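You operate a simulated robot arm through the tools that you are given. There is no shell and no other tool. Be economical: measure what you need, move in short steps, check, and stop when the job is done.

Carry out the task below with a simulated robot arm. There is one attempt and no reset: what you move stays moved.

Task
Put well over one full scoop of popcorn, two at most, in the teal bowl and close the tub.
Fine: rest the lid beside the tub, on the fridge side; the scoop goes back; spill nothing.

It is judged by the outcome, as a careful person would: the job done as asked, and still so three seconds after it is handed in. It fails if anything else is knocked over, pushed out of place, dropped, spilled or broken. A push-on lid holds only when it is set on centred and level and pressed home; a screw cap is set on level and turned clockwise until tight.

Robot
A 6-joint arm with a two-finger gripper, on a carriage that runs on a rail from [-2.157, -0.005] to [0.183, 0] (x, y) and turns from -183 to 149 degrees about z. Base frame: it is fixed where the carriage stands at the start and does not move with it; the origin is on the floor, on the carriage's upright axis, x ahead of it, y to its left, z up; the surface under the hand at the start is at about z = 0.88. Lengths are in m, angles in degrees, forces in N, time in s.
Its first joint turns from -166.0 to 166.0 degrees. Places, roughly: popcorn tub lid (16x16x5 cm) [0.7, -0.4, 1]. Payload 2.54 kg.
The tool frame sits at the grasp point between the pads (the TCP): z along the fingers, y along the line on which they close. The tips reach 0.023 m beyond it. Largest opening 0.126 m; the body of the gripper starts 0.082 m behind the TCP.
Orientation is that of the tool frame in the base frame, as a unit quaternion [x, y, z, w]. With the fingers straight down and closing along the base's y, the tool's x points along the base's -x, its y along +y and its z along -z.

Tools
- The arm moves only by the tool drive_tool. Its argument "rows" is a list of rows, each an object of numbers (a shift or turn left out is 0, a gripper value left out holds the last): "tx", "ty", "tz": the shift along the tool's x, y, z in m; "wx", "wy", "wz": the turn, a rotation vector about the tool's x, y, z in rad; "jaw": the finger opening in m, from 0 to 0.126. In form: [{"tx": .., "ty": .., "tz": .., "wx": .., "wy": .., "wz": .., "jaw": ..}, ...]. A call has 1 to 8 rows; each row shifts and turns the commanded pose from where the row before left it, along the tool's axes as they then stand. Rows are played at 5 a second. More than 0.05 m and 8.6 degrees between two rows, or a gripper value outside its range, and nothing of the call is played. Where a pose cannot be reached the arm comes as near as it can. A force on the tool above 40 N (or 10 N above the force at the start of the call, whichever is more), or a blocked arm, ends the call early, and 0.2 s more pass. The fingers move at their own pace and stop on an object; they squeeze with about 24 N. The grip force told is the motor's: it shows also when the fingers shut on nothing. Time passes only in rows, and 0.2 s behind the last, so rows that do not move let the fingers close. The reply holds the time, the measured pose of the TCP, the force on the tool along the base axes, the opening and the grip force, in the units named above and with some noise, with the torque about the TCP (base axes, N m) and any sound that the robot's microphone picked up.
- Cameras (640 x 400 px; columns grow to the right, rows downward): "scene" is now at [0.0529, 0.1814, 1.4736]; the picture's right is [-0.21, -0.98, 0.00], its down [-0.77, 0.17, -0.61] and it looks along [0.60, -0.13, -0.79] (base axes); focal length 214 px, centre (320, 200). "wrist" rides on the gripper at [0.082, 0.014, -0.122] in the tool frame; the picture's right is [-0.17, 0.99, 0.00], its down [-0.79, -0.13, -0.60] and it looks along [-0.59, -0.10, 0.80] (tool axes); focal length 243 px, centre (320, 200). There is no depth. A picture from a camera that has moved, and an enlarged one, comes with that camera's place and axes in the base frame and with its lens.
- camera(camera): a new picture of that camera. It takes no simulated time.
- slide_trunk(by): slides the trunk up (or, below 0, down) by that many m; the arm and the scene camera ride with it, the base frame stays. It gives what a move gives, with no picture.
- base_move(legs): drives the robot by 1 to 6 legs, each [ahead, left, turn to the left] in m, m and degrees, along the robot's own axes; the way and the turn of a leg run together, so that a leg with both is an arc; at most 1.5 m and 180 degrees a leg. The arm and the cameras ride along, it lands a little off, and it stops where it bumps. It keeps to its track: a leg is cut to what the track allows. It gives what a move gives.
- turn_head(pan, tilt): turns the head with the scene camera to pan (to the left, within 120 degrees either way) and tilt (down, from -29 to 69), counted from straight ahead of the robot. It gives what a move gives.
- enlarge(camera, box): a new picture of the part [left, top, right, bottom] of that camera's present view, enlarged. It takes no simulated time.
- finish_job(): hands the job in; it is judged then, once.

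Work in short steps. Places have to be worked out from the pictures, the camera data and where the tool is seen: move nearer, look again, correct. Check each grasp and each placing, and mend what went wrong. You have 120 turns and 82 pictures in all, those below and enlarged ones among them. Open the gripper and draw the arm clear of the work before you hand the job in, unless the task says otherwise; then end with one line.

The tools are called after "Call:" as name(argument=value, ...) on one line, values as JSON. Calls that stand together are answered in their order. drive_tool: Moves the arm, as the interface text tells. Its arguments: {"type":"object","properties":{"rows":{"type":"array","items":{"type":"object","properties":{"tx":{"type":"number"},"ty":{"type":"number"},"tz":{"type":"number"},"wx":{"type":"number"},"wy":{"type":"number"},"wz":{"type":"number"},"jaw":{"type":"number"}}}}},"required":["rows"]} The other tools are called the same way: slide_trunk (by) slides the trunk up or down; base_move (legs) drives the base; turn_head (pan, tilt) turns the head that bears the scene camera; camera (camera) takes a picture; enlarge (camera, box) takes an enlarged picture of a part of a camera's view; finish_job () hands the job in.

At the start:

```text
time_s: 0.0
eef_pos: [0.3147, -0.3803, 1.2317]
tcp_rot: [0.001, 1.0, 0.0, 0.0]
force: [0.1, 0.3, -0.4]
ft_torque: [-0.02, -0.02, -0.01]
gripper_width: 0.1258
grip_force: 0.0
trunk travel left (down, up): [-0.3, 0.19]
robot x, y, heading: [-0.0028, 0.0032, -0.2]
head pan, tilt: [-120.3, 56.1]
```

scene: 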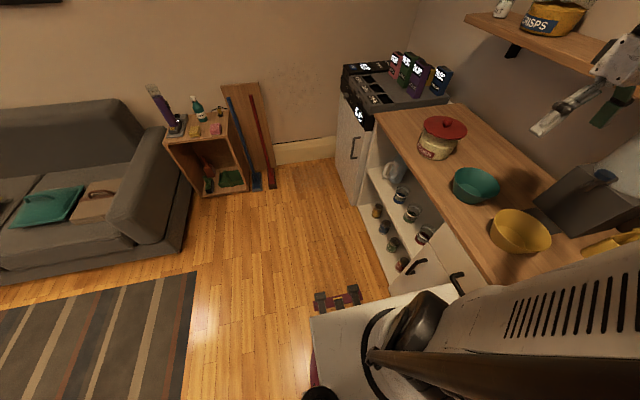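
wrist: 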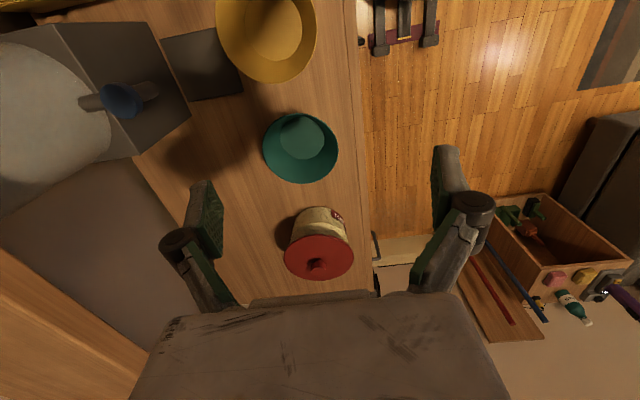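

I'll take closer looks at the counter, tub and possible scoop and fridge.

Call:
enlarge(camera="scene", box=[340, 40, 640, 300])

Call:
enlarge(camera="wrist", box=[0, 0, 400, 300])

Call:
turn_head(pan=-50, tilt=30)

Call:
camera(camera="scene")

```text
1.54 times, centred on (490, 170) of scene
camera zoom: at [0.0529, 0.1814, 1.4736], right [-0.21, -0.98, 0.0], down [-0.77, 0.17, -0.61], along [0.6, -0.13, -0.79], focal length 330 px, centre (58, 246)
```

zoom: 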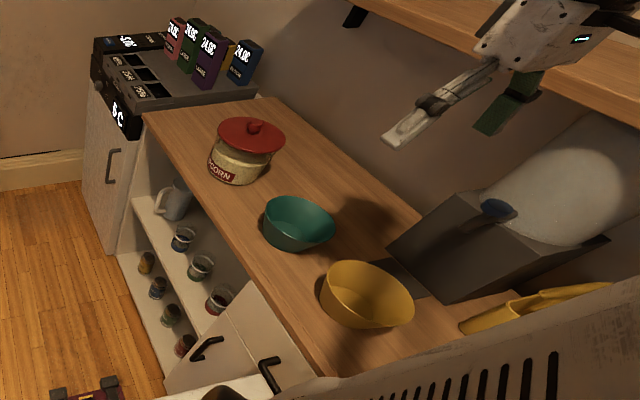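

```text
1.33 times, centred on (200, 150) of wrist
camera zoom: at [0.2314, -0.3654, 1.3533], right [0.17, 0.99, 0.0], down [0.79, -0.13, 0.6], along [0.59, -0.1, -0.8], focal length 324 px, centre (480, 267)
```

zoom: 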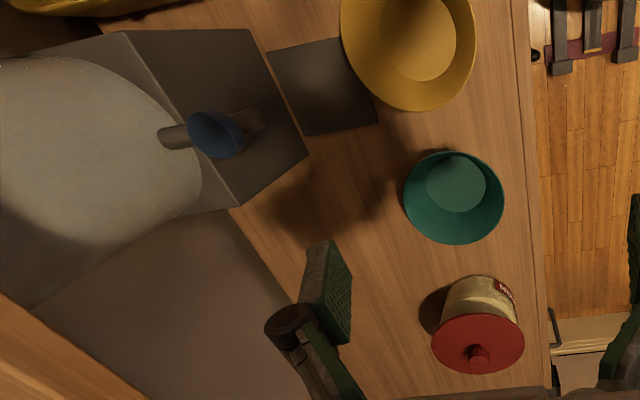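

```text
time_s: 1.4
eef_pos: [0.3151, -0.3821, 1.2321]
tcp_rot: [0.0, 1.0, 0.0, 0.0]
force: [0.0, 0.5, 0.0]
ft_torque: [0.03, 0.01, 0.01]
gripper_width: 0.126
grip_force: 0.1
trunk travel left (down, up): [-0.3, 0.19]
robot x, y, heading: [0.0014, 0.0003, 0.2]
head pan, tilt: [-50.0, 30.0]
```

```text
77 pictures are left
camera scene: at [0.0655, 0.1776, 1.4983], right [-0.23, -0.97, 0.0], down [-0.56, 0.13, -0.82], along [0.8, -0.19, -0.57], focal length 214 px, centre (320, 200)
```

scene: 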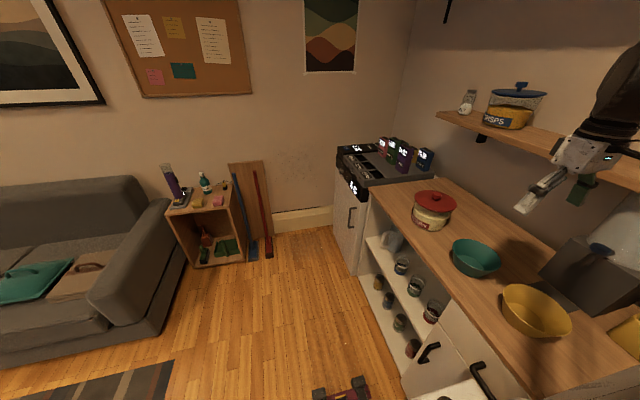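

The head barely panned despite the reading. I'll try panning further right to find the scoop and the fridge.

Call:
enlarge(camera="scene", box=[320, 120, 480, 220])

Call:
turn_head(pan=-100, tilt=45)

Call:
camera(camera="scene")

```text
4.00 times, centred on (400, 170) of scene
camera zoom: at [0.0655, 0.1776, 1.4983], right [-0.23, -0.97, 0.0], down [-0.56, 0.13, -0.82], along [0.8, -0.19, -0.57], focal length 858 px, centre (0, 320)
```

zoom: 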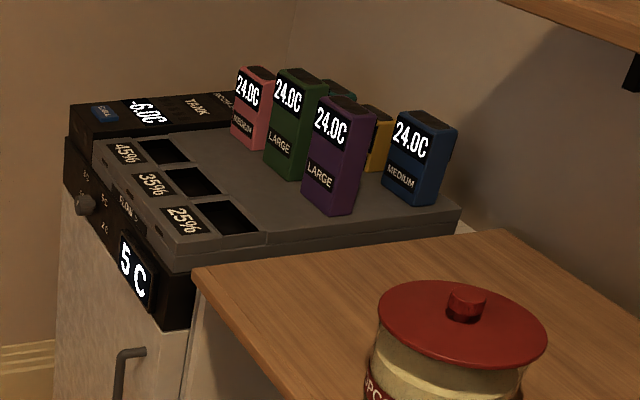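

```text
time_s: 2.6
eef_pos: [0.3156, -0.3806, 1.2323]
tcp_rot: [0.0, 1.0, 0.0, 0.0]
force: [-0.1, 0.3, 0.3]
ft_torque: [0.0, -0.02, -0.01]
gripper_width: 0.126
grip_force: 0.1
trunk travel left (down, up): [-0.3, 0.19]
robot x, y, heading: [-0.0003, 0.0036, 0.1]
head pan, tilt: [-100.0, 45.0]
```

```text
75 pictures are left
camera scene: at [0.0623, 0.1789, 1.4901], right [-0.22, -0.98, 0.0], down [-0.63, 0.14, -0.76], along [0.74, -0.17, -0.65], focal length 214 px, centre (320, 200)
```

scene: 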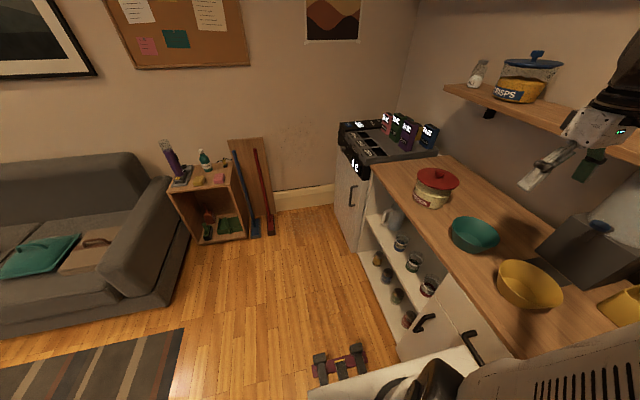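

The head moves little in pan. I'll test it once with a very different value.

Call:
turn_head(pan=60, tilt=45)

Call:
camera(camera="scene")

```text
time_s: 5.1
eef_pos: [0.3147, -0.3808, 1.2323]
tcp_rot: [0.0, 1.0, 0.0, 0.0]
force: [-0.6, -0.3, -0.8]
ft_torque: [-0.02, 0.0, 0.01]
gripper_width: 0.126
grip_force: 0.1
trunk travel left (down, up): [-0.3, 0.19]
robot x, y, heading: [-0.0009, -0.0009, -0.3]
head pan, tilt: [60.0, 45.0]
```

```text
74 pictures are left
camera scene: at [0.0203, 0.268, 1.4833], right [0.87, -0.5, 0.0], down [-0.35, -0.61, -0.71], along [0.35, 0.61, -0.71], focal length 214 px, centre (320, 200)
```

scene: 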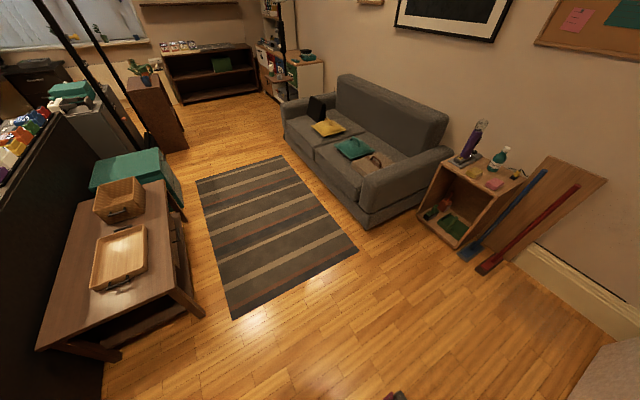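

Panning left works, but to the right it's limited by the arm. I'll rotate the wrist so its camera looks to the right (-y) and then backward to find the scoop.

Call:
drive_tool(rows=[{"wz": 0.149}, {"wz": 0.149}, {"wz": 0.149}, {"wz": 0.149}, {"wz": 0.149}, {"wz": 0.149}, {"wz": 0.149}, {"wz": 0.149}])

Call:
camera(camera="wrist")

Call:
turn_head(pan=-50, tilt=50)

Call:
camera(camera="scene")

```text
time_s: 6.9
eef_pos: [0.3146, -0.3806, 1.232]
tcp_rot: [0.562, 0.827, 0.001, 0.0]
force: [-0.5, 0.2, 0.1]
ft_torque: [0.01, 0.0, -0.01]
gripper_width: 0.126
grip_force: 0.0
trunk travel left (down, up): [-0.3, 0.19]
robot x, y, heading: [-0.0009, 0.0042, 0.1]
head pan, tilt: [60.0, 45.0]
```

```text
73 pictures are left
camera wrist: at [0.2962, -0.2982, 1.3534], right [0.98, 0.21, 0.0], down [0.17, -0.78, 0.6], along [0.12, -0.58, -0.8], focal length 243 px, centre (320, 200)
```

wrist: 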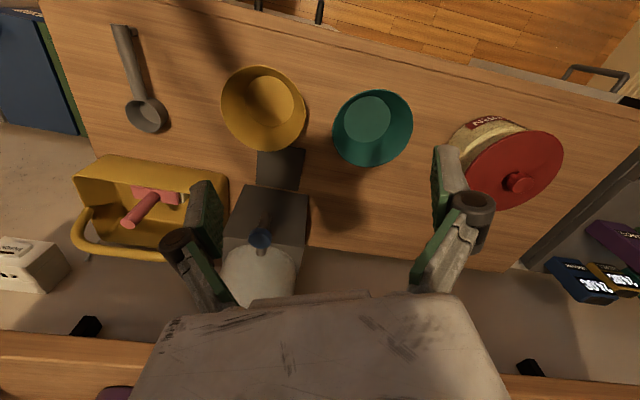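

```text
time_s: 8.7
eef_pos: [0.3145, -0.3813, 1.2321]
tcp_rot: [0.561, 0.828, 0.0, 0.001]
force: [-0.3, -0.2, 0.3]
ft_torque: [0.03, 0.05, -0.04]
gripper_width: 0.1262
grip_force: 0.0
trunk travel left (down, up): [-0.3, 0.19]
robot x, y, heading: [0.0011, -0.0021, 0.0]
head pan, tilt: [-50.0, 50.0]
```

```text
72 pictures are left
camera scene: at [0.0559, 0.1798, 1.4784], right [-0.23, -0.97, 0.0], down [-0.73, 0.17, -0.66], along [0.65, -0.15, -0.75], focal length 214 px, centre (320, 200)
```

scene: 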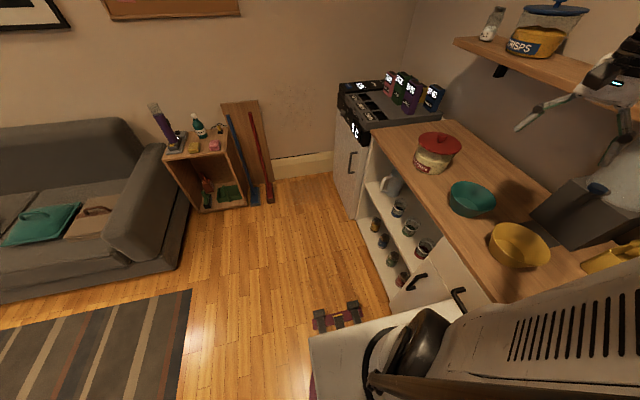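

The wrist view shows the scoop lying near (0, -0.45), handle toward the room, and the fridge (5 C display) at the +x end of the counter. I'll drive forward 0.12 and square the wrist to 90°.

Call:
base_move(legs=[[0.12, 0, 0]])

Call:
drive_tool(rows=[{"wz": 0.126, "ty": 0.04}, {"wz": 0.126, "ty": 0.04}, {"wz": 0.126, "ty": 0.04}, {"ty": 0.04}])

Call:
camera(camera="wrist")

```text
time_s: 10.0
eef_pos: [0.4365, -0.3814, 1.2326]
tcp_rot: [0.561, 0.828, -0.001, 0.0]
force: [-0.2, -0.2, 0.1]
ft_torque: [-0.03, 0.0, 0.04]
gripper_width: 0.1263
grip_force: 0.0
trunk travel left (down, up): [-0.3, 0.19]
robot x, y, heading: [0.1202, -0.0, -0.1]
head pan, tilt: [-50.0, 50.0]
```

```text
time_s: 11.0
eef_pos: [0.5912, -0.3496, 1.2313]
tcp_rot: [0.707, 0.707, 0.0, 0.001]
force: [0.2, 0.2, 0.3]
ft_torque: [0.02, 0.01, -0.01]
gripper_width: 0.126
grip_force: 0.1
trunk travel left (down, up): [-0.3, 0.19]
robot x, y, heading: [0.1213, 0.0018, -0.1]
head pan, tilt: [-50.0, 50.0]
```

```text
71 pictures are left
camera wrist: at [0.6041, -0.2671, 1.3536], right [0.99, -0.17, 0.0], down [-0.13, -0.79, 0.6], along [-0.1, -0.59, -0.8], focal length 243 px, centre (320, 200)
```

wrist: 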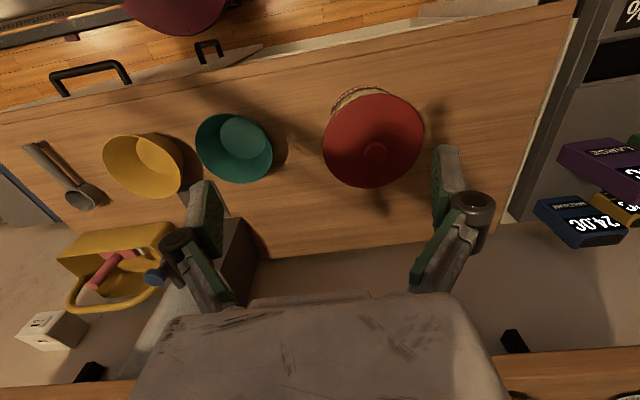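

Triangulating the knob gives about (0.66, -0.44, 1.015). I'll move above it, partly close the jaws, and look again.

Call:
drive_tool(rows=[{"tx": -0.03, "ty": 0.023, "tz": 0.02, "jaw": 0.07}, {"tx": -0.03, "ty": 0.023, "tz": 0.03}, {"tx": -0.03, "ty": 0.023, "tz": 0.03}, {"tz": 0.02}, {}])

Call:
camera(camera="wrist")

Call:
camera(camera="scene")

```text
time_s: 12.2
eef_pos: [0.6606, -0.4397, 1.1322]
tcp_rot: [0.707, 0.708, 0.001, 0.0]
force: [0.2, 0.7, 0.2]
ft_torque: [-0.03, -0.01, -0.02]
gripper_width: 0.0701
grip_force: 0.0
trunk travel left (down, up): [-0.3, 0.19]
robot x, y, heading: [0.1224, -0.0002, -0.4]
head pan, tilt: [-50.0, 50.0]
```

```text
70 pictures are left
camera wrist: at [0.6738, -0.3561, 1.2532], right [0.99, -0.16, 0.0], down [-0.13, -0.79, 0.6], along [-0.1, -0.59, -0.8], focal length 243 px, centre (320, 200)
```

wrist: 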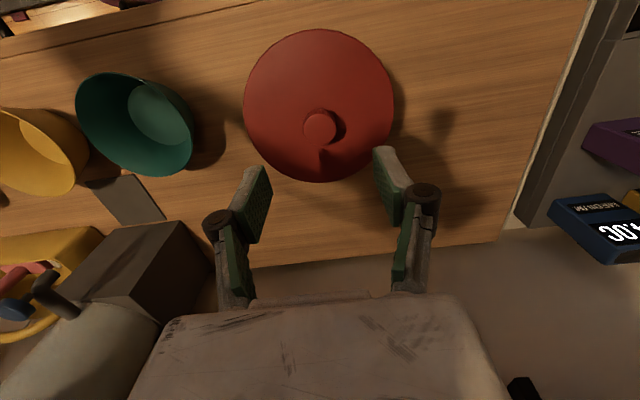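

```text
69 pictures are left
camera scene: at [0.1502, 0.139, 1.4764], right [-0.77, -0.64, 0.0], down [-0.49, 0.59, -0.64], along [0.41, -0.49, -0.77], focal length 214 px, centre (320, 200)
```

scene: 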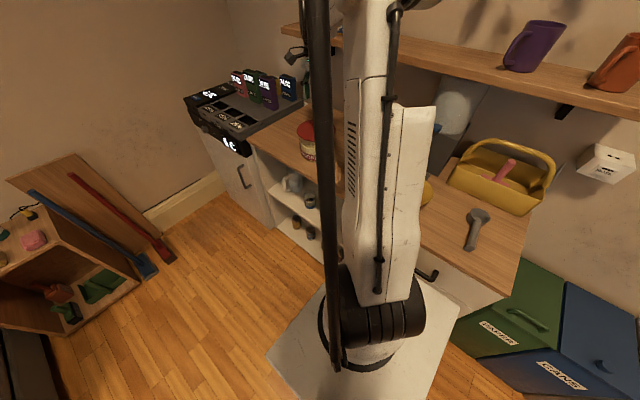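

The knob is centred under the TCP, top about z 1.02. I'll descend to TCP z≈1.027 and close.

Call:
drive_tool(rows=[{"tz": 0.04}, {"tz": 0.035}, {"tz": 0.02}, {"tz": 0.01}, {}])

Call:
camera(camera="wrist")

```text
time_s: 13.4
eef_pos: [0.6615, -0.4417, 1.0286]
tcp_rot: [0.706, 0.708, 0.0, -0.001]
force: [-0.2, 0.2, -0.1]
ft_torque: [0.0, -0.02, -0.01]
gripper_width: 0.0698
grip_force: 0.0
trunk travel left (down, up): [-0.3, 0.19]
robot x, y, heading: [0.1205, 0.0021, -0.1]
head pan, tilt: [-50.0, 50.0]
```

```text
68 pictures are left
camera wrist: at [0.674, -0.3583, 1.1491], right [0.99, -0.16, 0.0], down [-0.13, -0.79, 0.6], along [-0.1, -0.59, -0.8], focal length 243 px, centre (320, 200)
```

wrist: 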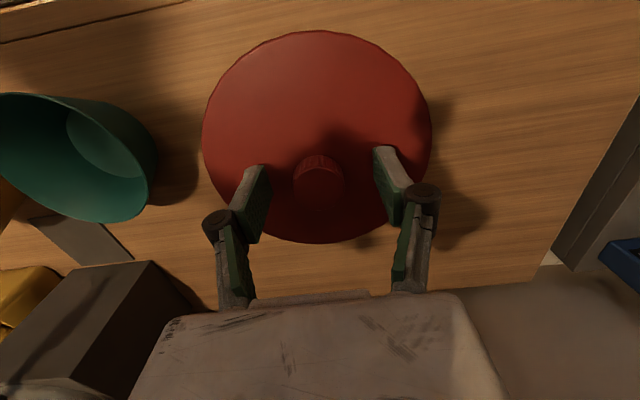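

Knob top is ~1.018 and the lid surface ~0.992. I'll go 7 mm lower and close.

Call:
drive_tool(rows=[{"tz": 0.007}, {"jaw": 0.02}, {"jaw": 0.0}, {}, {}, {}])

Call:
camera(camera="wrist")

```text
time_s: 14.8
eef_pos: [0.6606, -0.4408, 1.0208]
tcp_rot: [0.706, 0.708, 0.001, 0.001]
force: [1.4, -0.6, 25.4]
ft_torque: [-0.01, 0.01, -0.01]
gripper_width: 0.0263
grip_force: 24.0
trunk travel left (down, up): [-0.3, 0.19]
robot x, y, heading: [0.1235, 0.0018, 0.2]
head pan, tilt: [-50.0, 50.0]
```

```text
67 pictures are left
camera wrist: at [0.673, -0.3569, 1.1427], right [0.99, -0.16, 0.0], down [-0.13, -0.79, 0.6], along [-0.1, -0.59, -0.8], focal length 243 px, centre (320, 200)
```

wrist: 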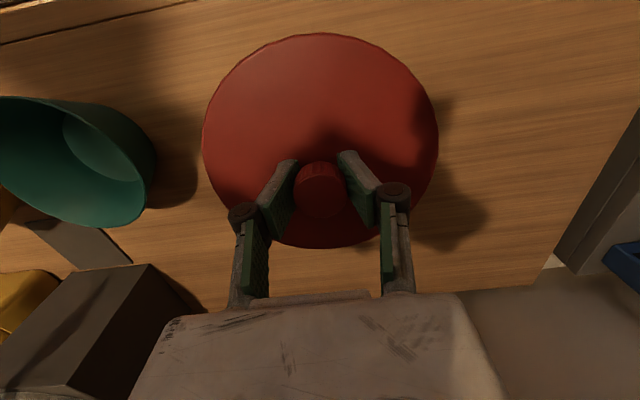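

Knob gripped (26 mm), pressing 25 N. Pull up gently and watch the force.

Call:
drive_tool(rows=[{"tz": -0.003}, {"tz": -0.003}, {"tz": -0.004}, {"tz": -0.005}, {}])

Call:
camera(camera="wrist")

```text
time_s: 16.0
eef_pos: [0.6611, -0.4419, 1.0348]
tcp_rot: [0.707, 0.707, -0.001, 0.0]
force: [-0.7, -0.7, 0.0]
ft_torque: [0.01, -0.01, -0.04]
gripper_width: 0.0263
grip_force: 24.0
trunk travel left (down, up): [-0.3, 0.19]
robot x, y, heading: [0.128, 0.0003, -0.1]
head pan, tilt: [-50.0, 50.0]
```

```text
66 pictures are left
camera wrist: at [0.6738, -0.3578, 1.1562], right [0.99, -0.16, 0.0], down [-0.13, -0.79, 0.6], along [-0.1, -0.59, -0.8], focal length 243 px, centre (320, 200)
```

wrist: 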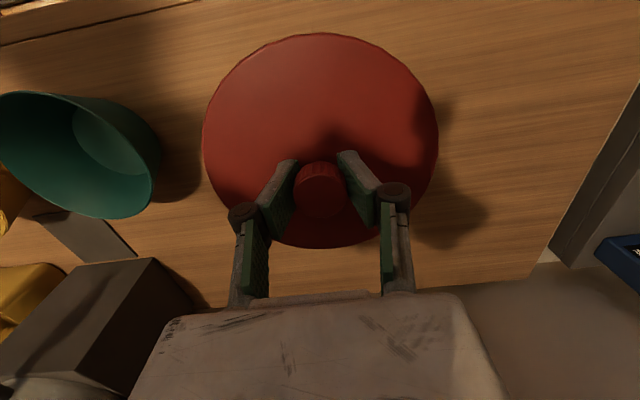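

The lid rises with the hand. Raise another 0.11 and check whether the tub stayed.

Call:
drive_tool(rows=[{"tz": -0.015}, {"tz": -0.03}, {"tz": -0.035}, {"tz": -0.035}, {}])

Call:
camera(camera="scene")

Call:
camera(camera="wrist")

```text
time_s: 17.2
eef_pos: [0.6619, -0.4394, 1.1525]
tcp_rot: [0.707, 0.707, 0.0, 0.0]
force: [0.2, 0.7, -0.9]
ft_torque: [-0.02, -0.04, 0.01]
gripper_width: 0.0286
grip_force: 24.3
trunk travel left (down, up): [-0.3, 0.19]
robot x, y, heading: [0.1248, 0.0008, 0.1]
head pan, tilt: [-50.0, 50.0]
```

```text
65 pictures are left
camera scene: at [0.1502, 0.1391, 1.4764], right [-0.77, -0.64, 0.0], down [-0.49, 0.59, -0.64], along [0.41, -0.49, -0.77], focal length 214 px, centre (320, 200)
```

scene: 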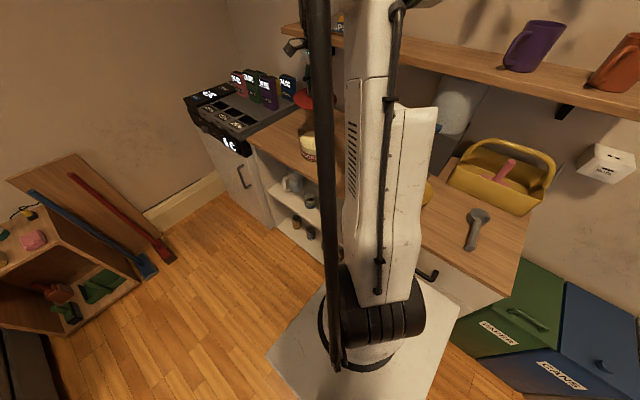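

```text
64 pictures are left
camera wrist: at [0.6745, -0.3569, 1.2734], right [0.99, -0.16, 0.0], down [-0.13, -0.79, 0.6], along [-0.1, -0.59, -0.8], focal length 243 px, centre (320, 200)
```

wrist: 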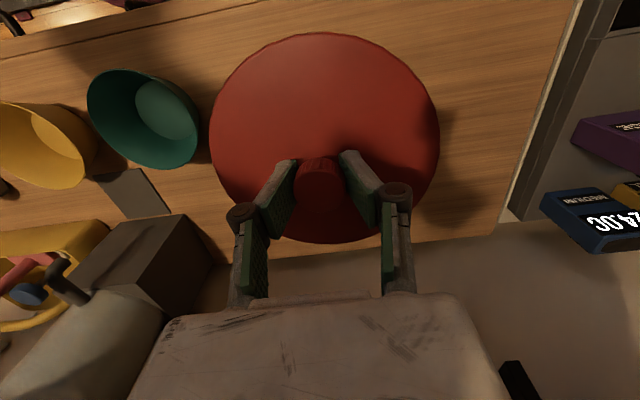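

The tub stayed and the lid is in hand, but the opening changed 26→29 mm. Check for slip.

Call:
enlarge(camera="wrist", box=[220, 120, 420, 245])

Call:
drive_tool(rows=[{}, {}])

Call:
enlarge(camera="wrist", box=[220, 120, 420, 245])

```text
3.20 times, centred on (320, 182) of wrist
camera zoom: at [0.6745, -0.3569, 1.2734], right [0.99, -0.16, 0.0], down [-0.13, -0.79, 0.6], along [-0.1, -0.59, -0.8], focal length 776 px, centre (320, 256)
```

zoom: 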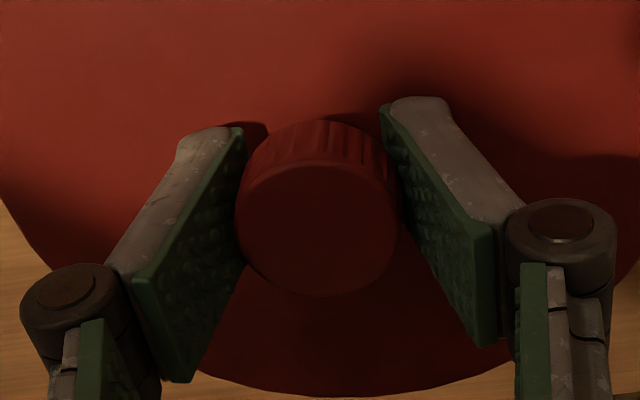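

```text
time_s: 17.8
eef_pos: [0.6619, -0.4412, 1.1517]
tcp_rot: [0.706, 0.708, 0.0, 0.0]
force: [0.1, -0.2, -1.1]
ft_torque: [0.01, 0.0, 0.02]
gripper_width: 0.0288
grip_force: 24.0
trunk travel left (down, up): [-0.3, 0.19]
robot x, y, heading: [0.1219, 0.0005, -0.1]
head pan, tilt: [-50.0, 50.0]
```

```text
3.20 times, centred on (320, 182) of wrist
camera zoom: at [0.6746, -0.3571, 1.273], right [0.99, -0.16, 0.0], down [-0.13, -0.79, 0.6], along [-0.1, -0.59, -0.8], focal length 776 px, centre (320, 256)
```

zoom: 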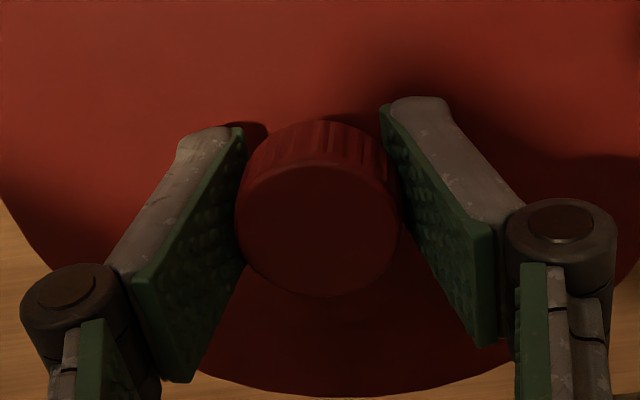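

Grip is steady. Move the lid toward the fridge to (0.87, -0.47), staying high, then lower partway.

Call:
drive_tool(rows=[{"ty": 0.035, "tx": -0.005}, {"ty": 0.035, "tx": -0.005}, {"ty": 0.035, "tx": -0.005}, {"ty": 0.035, "tx": -0.005}, {"ty": 0.035, "tx": -0.005}, {"ty": 0.033, "tx": -0.005}, {}])

Call:
drive_tool(rows=[{"tz": 0.035}, {"tz": 0.035}, {"tz": 0.035}, {"tz": 0.035}, {"tz": 0.035}, {"tz": 0.01}, {}])

Call:
camera(camera="wrist")

Call:
turn_head(pan=-25, tilt=40)

Call:
camera(camera="scene")

```text
time_s: 19.4
eef_pos: [0.8696, -0.4694, 1.1499]
tcp_rot: [0.706, 0.708, 0.0, 0.0]
force: [0.5, -0.5, -0.1]
ft_torque: [0.01, 0.04, -0.01]
gripper_width: 0.0288
grip_force: 24.2
trunk travel left (down, up): [-0.3, 0.19]
robot x, y, heading: [0.1198, 0.0006, 0.0]
head pan, tilt: [-50.0, 50.0]
```

```text
time_s: 21.0
eef_pos: [0.8714, -0.4703, 0.9649]
tcp_rot: [0.706, 0.708, 0.0, 0.0]
force: [-0.1, -0.8, -1.1]
ft_torque: [-0.03, -0.03, 0.0]
gripper_width: 0.0287
grip_force: 24.0
trunk travel left (down, up): [-0.3, 0.19]
robot x, y, heading: [0.1233, 0.0, -0.1]
head pan, tilt: [-50.0, 50.0]
```

```text
61 pictures are left
camera wrist: at [0.8838, -0.387, 1.0869], right [0.99, -0.16, 0.0], down [-0.13, -0.79, 0.6], along [-0.1, -0.59, -0.8], focal length 243 px, centre (320, 200)
```

wrist: 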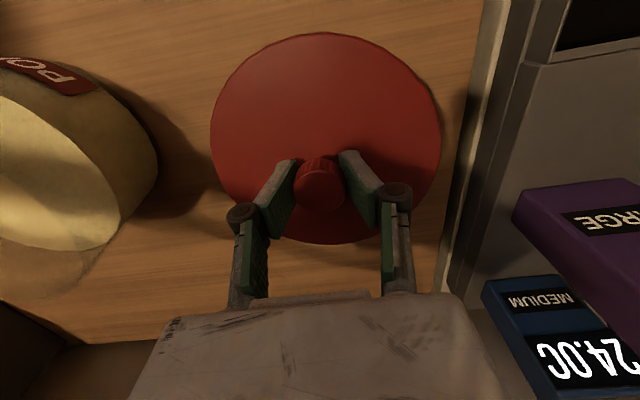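

```text
time_s: 21.9
eef_pos: [0.87, -0.4705, 0.9652]
tcp_rot: [0.706, 0.708, 0.0, 0.0]
force: [-1.2, -0.2, 0.1]
ft_torque: [0.0, 0.0, -0.01]
gripper_width: 0.0287
grip_force: 24.1
trunk travel left (down, up): [-0.3, 0.19]
robot x, y, heading: [0.1204, 0.0013, -0.1]
head pan, tilt: [-25.0, 40.0]
```

```text
60 pictures are left
camera scene: at [0.1778, 0.1619, 1.4905], right [-0.42, -0.91, 0.0], down [-0.58, 0.27, -0.77], along [0.69, -0.32, -0.64], focal length 214 px, centre (320, 200)
```

scene: 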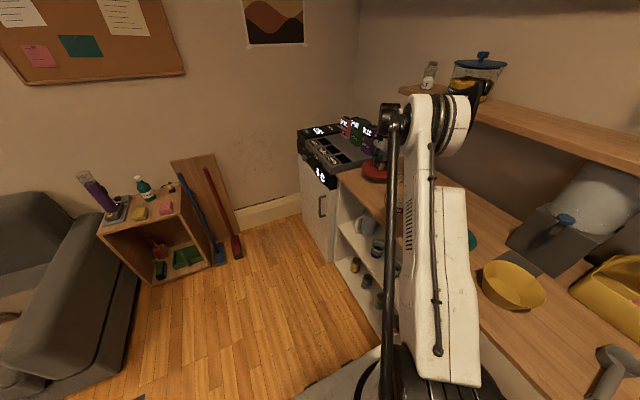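

Position is fine, with ~5 cm margin to the fridge. Lower gently to the counter.

Call:
drive_tool(rows=[{"tz": 0.008}, {"tz": 0.006}, {"tz": 0.005}, {"tz": 0.004}, {}])

Call:
drive_tool(rows=[{"tz": 0.003}, {"tz": 0.003}, {}])

```text
time_s: 23.1
eef_pos: [0.8694, -0.4703, 0.943]
tcp_rot: [0.707, 0.707, -0.001, 0.0]
force: [0.6, 0.2, -0.1]
ft_torque: [0.0, 0.03, 0.02]
gripper_width: 0.0284
grip_force: 23.9
trunk travel left (down, up): [-0.3, 0.19]
robot x, y, heading: [0.1205, -0.0011, -0.0]
head pan, tilt: [-25.0, 40.0]
```

```text
time_s: 23.9
eef_pos: [0.8679, -0.4704, 0.9355]
tcp_rot: [0.706, 0.708, 0.0, 0.001]
force: [0.1, 0.0, -0.2]
ft_torque: [0.02, 0.0, 0.01]
gripper_width: 0.0287
grip_force: 24.1
trunk travel left (down, up): [-0.3, 0.19]
robot x, y, heading: [0.1192, -0.0028, -0.1]
head pan, tilt: [-25.0, 40.0]
```

Still free; continue in 3 mm steps.

Call:
drive_tool(rows=[{"tz": 0.003}, {"tz": 0.003}, {}])

Call:
drive_tool(rows=[{"tz": 0.003}, {"tz": 0.003}, {}])

Call:
camera(camera="wrist")

```text
time_s: 24.7
eef_pos: [0.8687, -0.4704, 0.9298]
tcp_rot: [0.707, 0.708, 0.0, 0.0]
force: [0.4, 0.2, -0.9]
ft_torque: [0.03, -0.03, 0.02]
gripper_width: 0.0284
grip_force: 23.7
trunk travel left (down, up): [-0.3, 0.19]
robot x, y, heading: [0.1199, -0.0007, -0.1]
head pan, tilt: [-25.0, 40.0]
```

```text
time_s: 25.5
eef_pos: [0.8695, -0.4706, 0.9239]
tcp_rot: [0.706, 0.708, 0.0, 0.0]
force: [0.8, -0.1, 2.4]
ft_torque: [-0.03, 0.15, 0.01]
gripper_width: 0.0281
grip_force: 24.3
trunk travel left (down, up): [-0.3, 0.19]
robot x, y, heading: [0.1213, -0.0011, -0.1]
head pan, tilt: [-25.0, 40.0]
```

```text
59 pictures are left
camera wrist: at [0.8818, -0.3871, 1.0458], right [0.99, -0.16, 0.0], down [-0.13, -0.79, 0.6], along [-0.1, -0.59, -0.8], focal length 243 px, centre (320, 200)
```

wrist: 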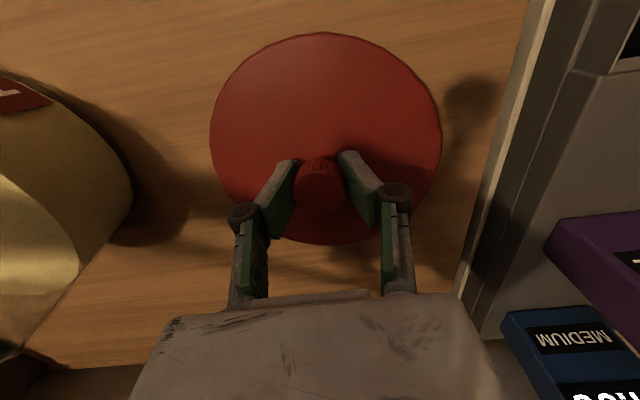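

First contact (2.4 N). A little lower to settle it, then open slowly.

Call:
drive_tool(rows=[{"tz": 0.002}, {"tz": 0.002}, {}])

Call:
drive_tool(rows=[{"jaw": 0.035}, {"jaw": 0.05}, {"jaw": 0.07}, {}])

Call:
drive_tool(rows=[{"tz": -0.03}, {"tz": -0.05}, {"tz": -0.05}, {"tz": -0.04}, {}])

Call:
camera(camera="wrist")

```text
time_s: 26.3
eef_pos: [0.8687, -0.4719, 0.9193]
tcp_rot: [0.706, 0.708, 0.0, 0.0]
force: [-0.6, -0.2, 1.4]
ft_torque: [0.0, 0.08, -0.07]
gripper_width: 0.0279
grip_force: 23.8
trunk travel left (down, up): [-0.3, 0.19]
robot x, y, heading: [0.1222, -0.0017, 0.0]
head pan, tilt: [-25.0, 40.0]
```

```text
time_s: 27.3
eef_pos: [0.8698, -0.47, 0.9195]
tcp_rot: [0.706, 0.708, 0.0, 0.0]
force: [0.2, -0.4, 0.4]
ft_torque: [0.0, -0.03, 0.02]
gripper_width: 0.0702
grip_force: 0.1
trunk travel left (down, up): [-0.3, 0.19]
robot x, y, heading: [0.1212, -0.0012, 0.1]
head pan, tilt: [-25.0, 40.0]
```

```text
time_s: 28.5
eef_pos: [0.8691, -0.4705, 1.0918]
tcp_rot: [0.707, 0.707, 0.0, 0.001]
force: [-0.4, -0.5, 0.1]
ft_torque: [-0.01, -0.03, -0.01]
gripper_width: 0.0702
grip_force: 0.0
trunk travel left (down, up): [-0.3, 0.19]
robot x, y, heading: [0.1216, 0.0011, -0.0]
head pan, tilt: [-25.0, 40.0]
```

```text
58 pictures are left
camera wrist: at [0.882, -0.3872, 1.2132], right [0.99, -0.16, 0.0], down [-0.13, -0.79, 0.6], along [-0.1, -0.59, -0.8], focal length 243 px, centre (320, 200)
```

wrist: 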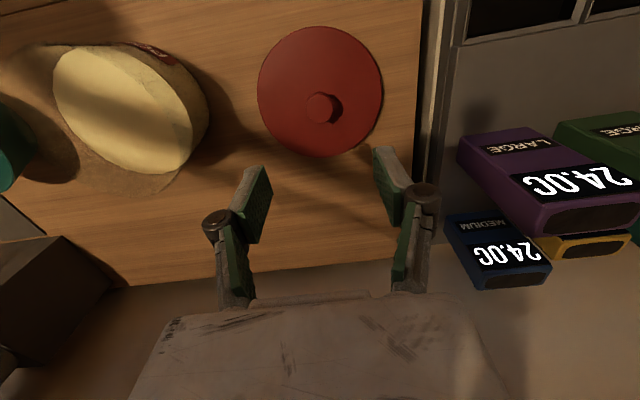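

Lid rests well on the counter. Now look into the tub from above.

Call:
drive_tool(rows=[{"tz": -0.04, "ty": -0.04}, {"tz": -0.04, "ty": -0.045}, {"tz": -0.03, "ty": -0.045}, {"ty": -0.045, "tx": 0.01}, {"ty": -0.035, "tx": 0.01}, {}])

Call:
camera(camera="wrist")

Call:
enlarge(camera="wrist", box=[220, 50, 440, 190])

```text
refused: row 1 steps farther than a row can; nothing moved
```

```text
57 pictures are left
camera wrist: at [0.882, -0.3872, 1.2132], right [0.99, -0.16, 0.0], down [-0.13, -0.79, 0.6], along [-0.1, -0.59, -0.8], focal length 243 px, centre (320, 200)
```

wrist: 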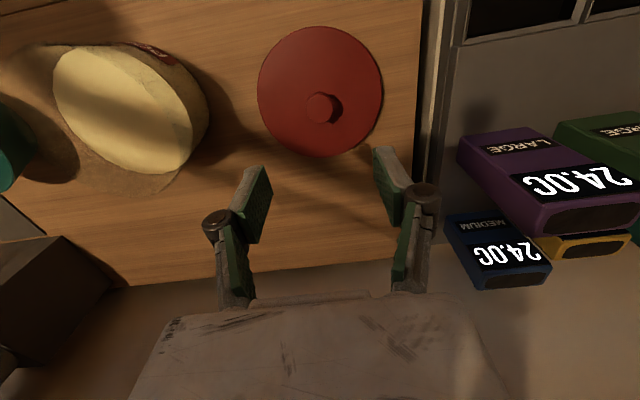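

```text
2.86 times, centred on (330, 120) of wrist
camera zoom: at [0.882, -0.3872, 1.2132], right [0.99, -0.16, 0.0], down [-0.13, -0.79, 0.6], along [-0.1, -0.59, -0.8], focal length 693 px, centre (291, 429)
```

zoom: 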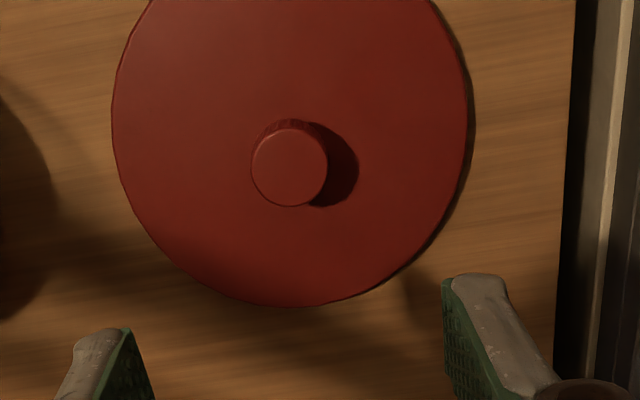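

Step was slightly too long (shift limit 0.05 total). Retry with smaller ones.

Call:
drive_tool(rows=[{"tz": -0.03, "ty": -0.03}, {"tz": -0.03, "ty": -0.035}, {"tz": -0.03, "ty": -0.035}, {"ty": -0.045, "tx": 0.01}, {"ty": -0.04, "tx": 0.01}, {"ty": -0.025, "tx": 0.01}, {}])

Call:
camera(camera="wrist")

Call:
enlarge(camera="wrist", box=[220, 60, 420, 185])

```text
time_s: 30.1
eef_pos: [0.6594, -0.4388, 1.1834]
tcp_rot: [0.707, 0.708, 0.0, 0.0]
force: [-0.2, -0.1, 1.3]
ft_torque: [-0.02, -0.02, 0.03]
gripper_width: 0.0701
grip_force: 0.1
trunk travel left (down, up): [-0.3, 0.19]
robot x, y, heading: [0.126, -0.0024, 0.0]
head pan, tilt: [-25.0, 40.0]
```

```text
55 pictures are left
camera wrist: at [0.6713, -0.3555, 1.3045], right [0.99, -0.16, 0.0], down [-0.13, -0.79, 0.6], along [-0.1, -0.59, -0.8], focal length 243 px, centre (320, 200)
```

wrist: 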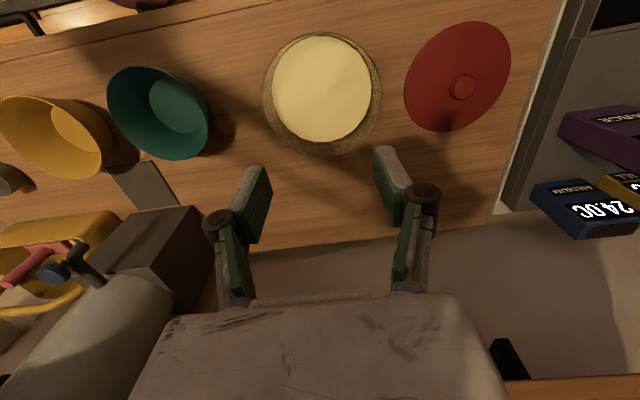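

```text
3.20 times, centred on (320, 122) of wrist
camera zoom: at [0.6713, -0.3555, 1.3045], right [0.99, -0.16, 0.0], down [-0.13, -0.79, 0.6], along [-0.1, -0.59, -0.8], focal length 776 px, centre (320, 448)
```

zoom: 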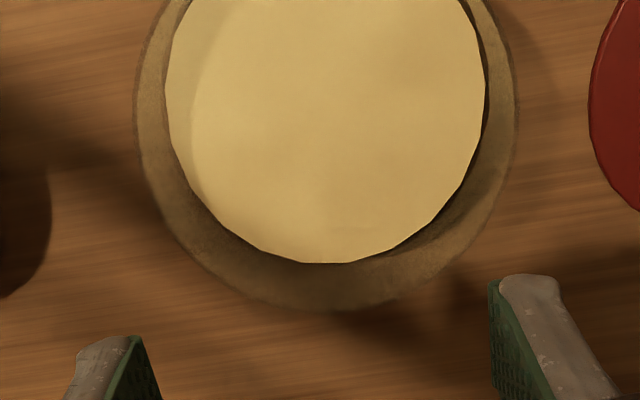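

Popcorn surface is about z 0.951 (3.5 cm below rim at 0.987), tub opening ~13 cm. Now go to the scoop: shift toward room, raise, drive back.

Call:
drive_tool(rows=[{"tz": -0.02, "tx": 0.04}, {"tz": -0.02, "tx": 0.04}, {}])

Call:
base_move(legs=[[-0.45, 0, 0]])

Call:
drive_tool(rows=[{"ty": -0.045}, {"ty": -0.045}, {"ty": -0.045}, {"ty": -0.045, "tz": 0.02}, {"ty": -0.02, "tz": 0.04}, {}])

Call:
camera(camera="wrist")

```text
time_s: 30.9
eef_pos: [0.6586, -0.359, 1.2225]
tcp_rot: [0.707, 0.707, 0.0, -0.001]
force: [-0.5, 0.0, 0.6]
ft_torque: [-0.04, -0.04, 0.03]
gripper_width: 0.0698
grip_force: 0.1
trunk travel left (down, up): [-0.3, 0.19]
robot x, y, heading: [0.1209, -0.0026, -0.0]
head pan, tilt: [-25.0, 40.0]
```

```text
time_s: 33.6
eef_pos: [0.2056, -0.3611, 1.2219]
tcp_rot: [0.706, 0.708, 0.0, 0.0]
force: [-0.1, 0.7, -0.2]
ft_torque: [-0.03, 0.0, 0.02]
gripper_width: 0.0701
grip_force: 0.0
trunk travel left (down, up): [-0.3, 0.19]
robot x, y, heading: [-0.3318, 0.0013, 0.0]
head pan, tilt: [-25.0, 40.0]
```

```text
time_s: 35.0
eef_pos: [0.0073, -0.3636, 1.1629]
tcp_rot: [0.707, 0.708, 0.0, 0.0]
force: [0.0, 0.5, 1.1]
ft_torque: [0.0, 0.0, -0.01]
gripper_width: 0.0698
grip_force: 0.1
trunk travel left (down, up): [-0.3, 0.19]
robot x, y, heading: [-0.3319, 0.0002, -0.0]
head pan, tilt: [-25.0, 40.0]
```

```text
53 pictures are left
camera wrist: at [0.0194, -0.28, 1.284], right [0.99, -0.16, 0.0], down [-0.13, -0.79, 0.6], along [-0.1, -0.59, -0.8], focal length 243 px, centre (320, 200)
```

wrist: 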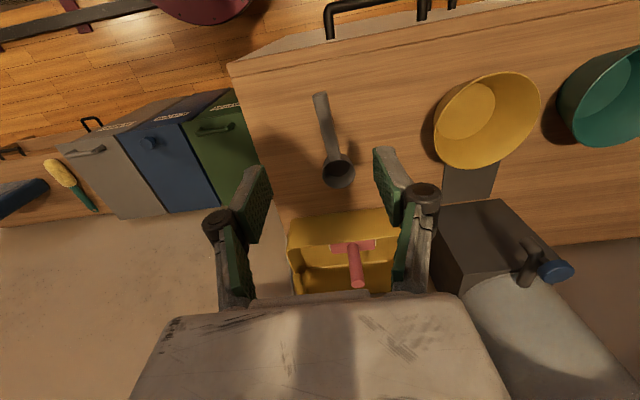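

Call:
enlarge(camera="wrist", box=[270, 80, 398, 200])

Call:
turn_head(pan=-40, tilt=50)

Call:
camera(camera="scene")

```text
3.33 times, centred on (334, 140) of wrist
camera zoom: at [0.0194, -0.28, 1.284], right [0.99, -0.16, 0.0], down [-0.13, -0.79, 0.6], along [-0.1, -0.59, -0.8], focal length 809 px, centre (273, 400)
```

zoom: 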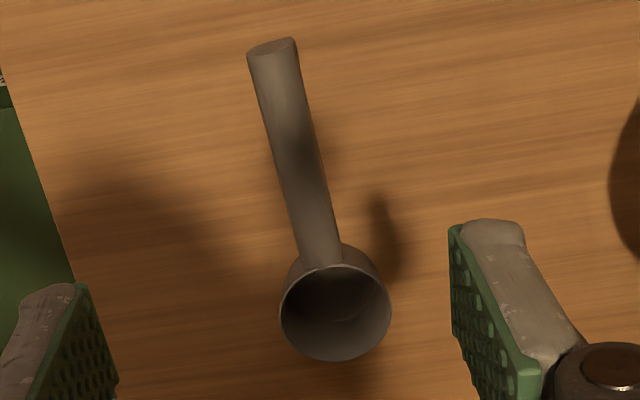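

```text
time_s: 35.8
eef_pos: [0.0064, -0.3612, 1.1619]
tcp_rot: [0.707, 0.708, 0.0, -0.001]
force: [0.2, 0.2, 0.1]
ft_torque: [0.0, -0.02, 0.03]
gripper_width: 0.0699
grip_force: 0.1
trunk travel left (down, up): [-0.3, 0.19]
robot x, y, heading: [-0.3284, -0.0021, -0.1]
head pan, tilt: [-40.0, 50.0]
```

```text
51 pictures are left
camera scene: at [-0.2769, 0.1673, 1.4827], right [-0.36, -0.93, 0.0], down [-0.66, 0.26, -0.7], along [0.65, -0.26, -0.71], focal length 214 px, centre (320, 200)
```

scene: 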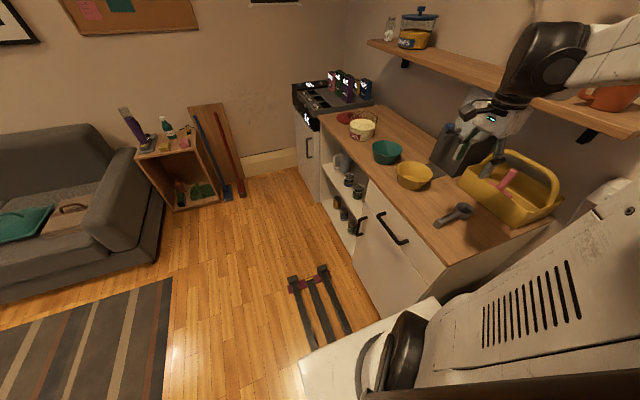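

The scoop is a ~6 cm cup with a rod handle lying along y (end ≈(0.004,-0.369), cup ≈(0.015,-0.50)). I'll descend above the handle and align yaw (−4°).

Call:
drive_tool(rows=[{"tx": -0.022, "tz": 0.04, "wz": -0.034}, {"tx": -0.022, "tz": 0.04, "wz": -0.034}, {"tz": 0.045}, {"tz": 0.045}, {"tz": 0.02}, {}])

Call:
camera(camera="wrist")

Call:
enlarge(camera="scene", box=[400, 140, 560, 240])

```text
time_s: 37.2
eef_pos: [0.0074, -0.4068, 0.9723]
tcp_rot: [0.682, 0.732, 0.001, 0.001]
force: [0.1, -0.6, 0.2]
ft_torque: [0.02, 0.0, 0.01]
gripper_width: 0.07
grip_force: 0.1
trunk travel left (down, up): [-0.3, 0.19]
robot x, y, heading: [-0.3332, -0.0021, -0.1]
head pan, tilt: [-40.0, 50.0]
```

```text
50 pictures are left
camera wrist: at [0.0145, -0.3238, 1.0936], right [1.0, -0.1, 0.0], down [-0.08, -0.8, 0.6], along [-0.06, -0.59, -0.8], focal length 243 px, centre (320, 200)
```

wrist: 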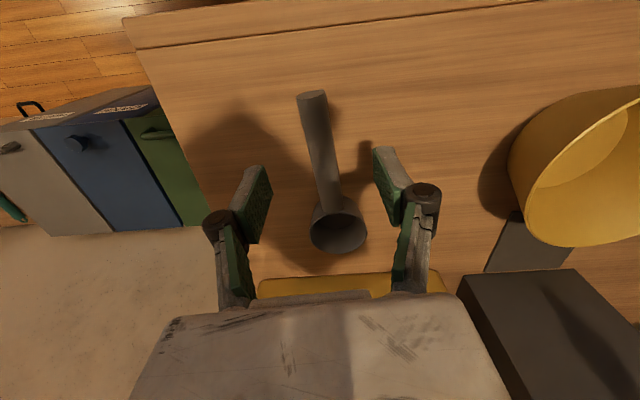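

```text
4.00 times, centred on (480, 190) of scene
camera zoom: at [-0.2932, 0.147, 1.4764], right [-0.64, -0.77, 0.0], down [-0.59, 0.49, -0.64], along [0.49, -0.41, -0.77], focal length 858 px, centre (-320, 240)
```

zoom: 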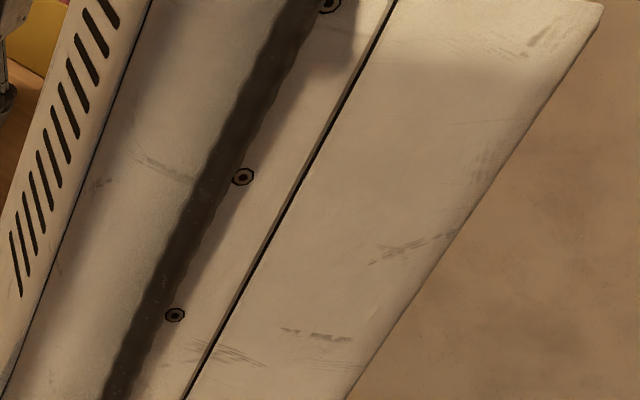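

Cup rim is at z≈0.909, centre (0.015,-0.504). Descend to z≈0.912 astride the handle and look.

Call:
drive_tool(rows=[{"tz": 0.03}, {"tz": 0.02}, {"tz": 0.01}, {}])

Call:
enlarge(camera="wrist", box=[200, 60, 456, 300])

```text
time_s: 38.2
eef_pos: [0.0065, -0.4058, 0.9123]
tcp_rot: [0.682, 0.732, 0.0, 0.0]
force: [-0.1, -0.5, 0.3]
ft_torque: [-0.04, -0.02, -0.02]
gripper_width: 0.0701
grip_force: 0.0
trunk travel left (down, up): [-0.3, 0.19]
robot x, y, heading: [-0.3337, -0.002, 0.0]
head pan, tilt: [-40.0, 50.0]
```

```text
1.67 times, centred on (328, 180) of wrist
camera zoom: at [0.0143, -0.3217, 1.0344], right [1.0, -0.1, 0.0], down [-0.08, -0.8, 0.6], along [-0.06, -0.59, -0.8], focal length 404 px, centre (307, 233)
```

zoom: 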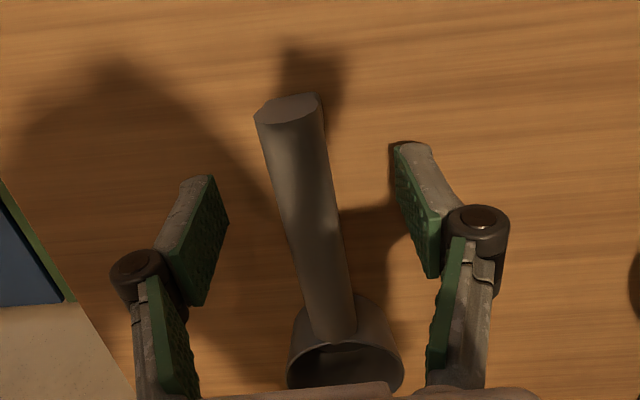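

Handle axis is at z≈0.90–0.905 between the pads. Lower 4 mm and close.

Call:
drive_tool(rows=[{"tz": 0.004}, {"jaw": 0.03}, {"jaw": 0.0}, {}, {}, {}])

Call:
enlarge(camera="wrist", box=[200, 60, 456, 300])

```text
time_s: 39.6
eef_pos: [0.007, -0.4056, 0.9085]
tcp_rot: [0.682, 0.731, 0.0, 0.0]
force: [-1.1, 0.1, -0.7]
ft_torque: [0.02, -0.02, -0.01]
gripper_width: 0.0125
grip_force: 24.0
trunk travel left (down, up): [-0.3, 0.19]
robot x, y, heading: [-0.3319, 0.0017, 0.1]
head pan, tilt: [-40.0, 50.0]
```

```text
1.67 times, centred on (328, 180) of wrist
camera zoom: at [0.0139, -0.3213, 1.0302], right [1.0, -0.1, 0.0], down [-0.08, -0.8, 0.6], along [-0.06, -0.59, -0.8], focal length 404 px, centre (307, 233)
```

zoom: 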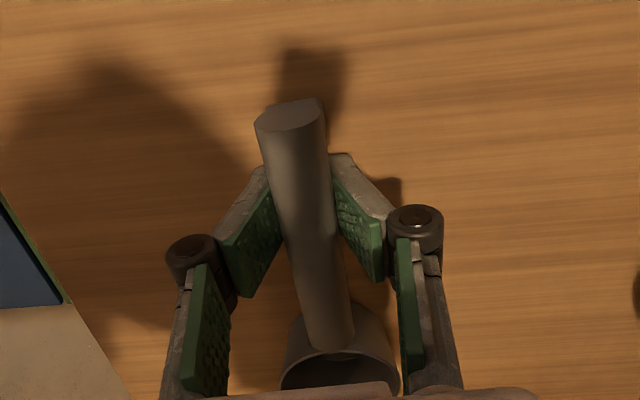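

Gripped at 12.5 mm. Lift a little and check the scoop follows.

Call:
drive_tool(rows=[{"tz": -0.01}, {"tz": -0.02}, {"tz": -0.03}, {"tz": -0.03}, {}])

Call:
camera(camera="wrist")

```text
time_s: 40.8
eef_pos: [0.0063, -0.4044, 0.9976]
tcp_rot: [0.681, 0.732, 0.0, 0.0]
force: [-1.1, -0.1, 0.0]
ft_torque: [0.0, -0.03, 0.01]
gripper_width: 0.0125
grip_force: 24.2
trunk travel left (down, up): [-0.3, 0.19]
robot x, y, heading: [-0.3347, 0.0004, 0.2]
head pan, tilt: [-40.0, 50.0]
```

```text
46 pictures are left
camera wrist: at [0.0137, -0.3202, 1.1201], right [1.0, -0.1, 0.0], down [-0.08, -0.8, 0.6], along [-0.06, -0.59, -0.8], focal length 243 px, centre (320, 200)
```

wrist: 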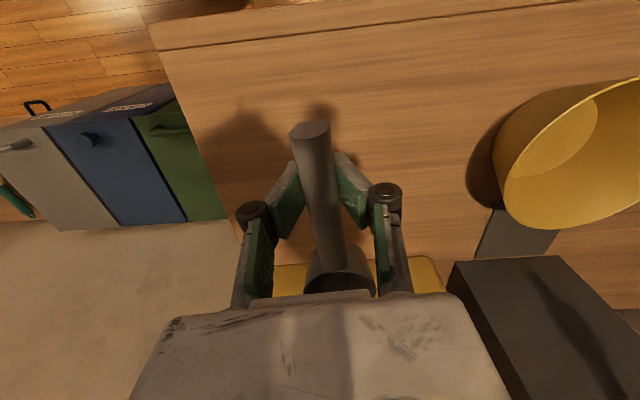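

Scoop held firmly. Raise, shift toward the room, square the yaw, and drive forward.

Call:
drive_tool(rows=[{"tz": -0.045, "wz": 0.034}, {"tz": -0.045, "wz": 0.034}, {"tz": -0.045, "tx": 0.02}, {"tz": -0.04, "tx": 0.025}, {}])

Call:
base_move(legs=[[0.45, 0, 0]])

Call:
drive_tool(rows=[{"ty": 0.048}, {"ty": 0.048}, {"ty": 0.048}, {"ty": 0.048}, {}])

Call:
camera(camera="wrist")

```text
time_s: 42.0
eef_pos: [0.0104, -0.3586, 1.1738]
tcp_rot: [0.706, 0.708, -0.001, 0.001]
force: [-1.6, 0.6, -0.1]
ft_torque: [-0.1, -0.08, 0.03]
gripper_width: 0.0124
grip_force: 23.5
trunk travel left (down, up): [-0.3, 0.19]
robot x, y, heading: [-0.3333, -0.0004, -0.1]
head pan, tilt: [-40.0, 50.0]
```

```text
time_s: 44.7
eef_pos: [0.4544, -0.3591, 1.1724]
tcp_rot: [0.708, 0.706, 0.0, -0.001]
force: [0.2, 0.2, -0.1]
ft_torque: [0.07, 0.0, 0.0]
gripper_width: 0.0122
grip_force: 23.7
trunk travel left (down, up): [-0.3, 0.19]
robot x, y, heading: [0.1127, -0.0013, -0.1]
head pan, tilt: [-40.0, 50.0]
```

```text
time_s: 45.9
eef_pos: [0.6451, -0.3584, 1.1736]
tcp_rot: [0.707, 0.707, 0.0, 0.001]
force: [0.1, 0.6, -1.0]
ft_torque: [0.04, 0.05, 0.0]
gripper_width: 0.0122
grip_force: 23.9
trunk travel left (down, up): [-0.3, 0.19]
robot x, y, heading: [0.1144, 0.0026, 0.1]
head pan, tilt: [-40.0, 50.0]
```

```text
45 pictures are left
camera wrist: at [0.6582, -0.2754, 1.2948], right [0.99, -0.17, 0.0], down [-0.13, -0.79, 0.6], along [-0.1, -0.59, -0.8], focal length 243 px, centre (320, 200)
```

wrist: 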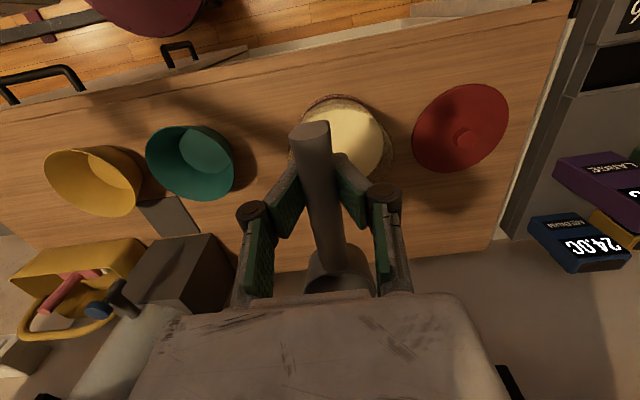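

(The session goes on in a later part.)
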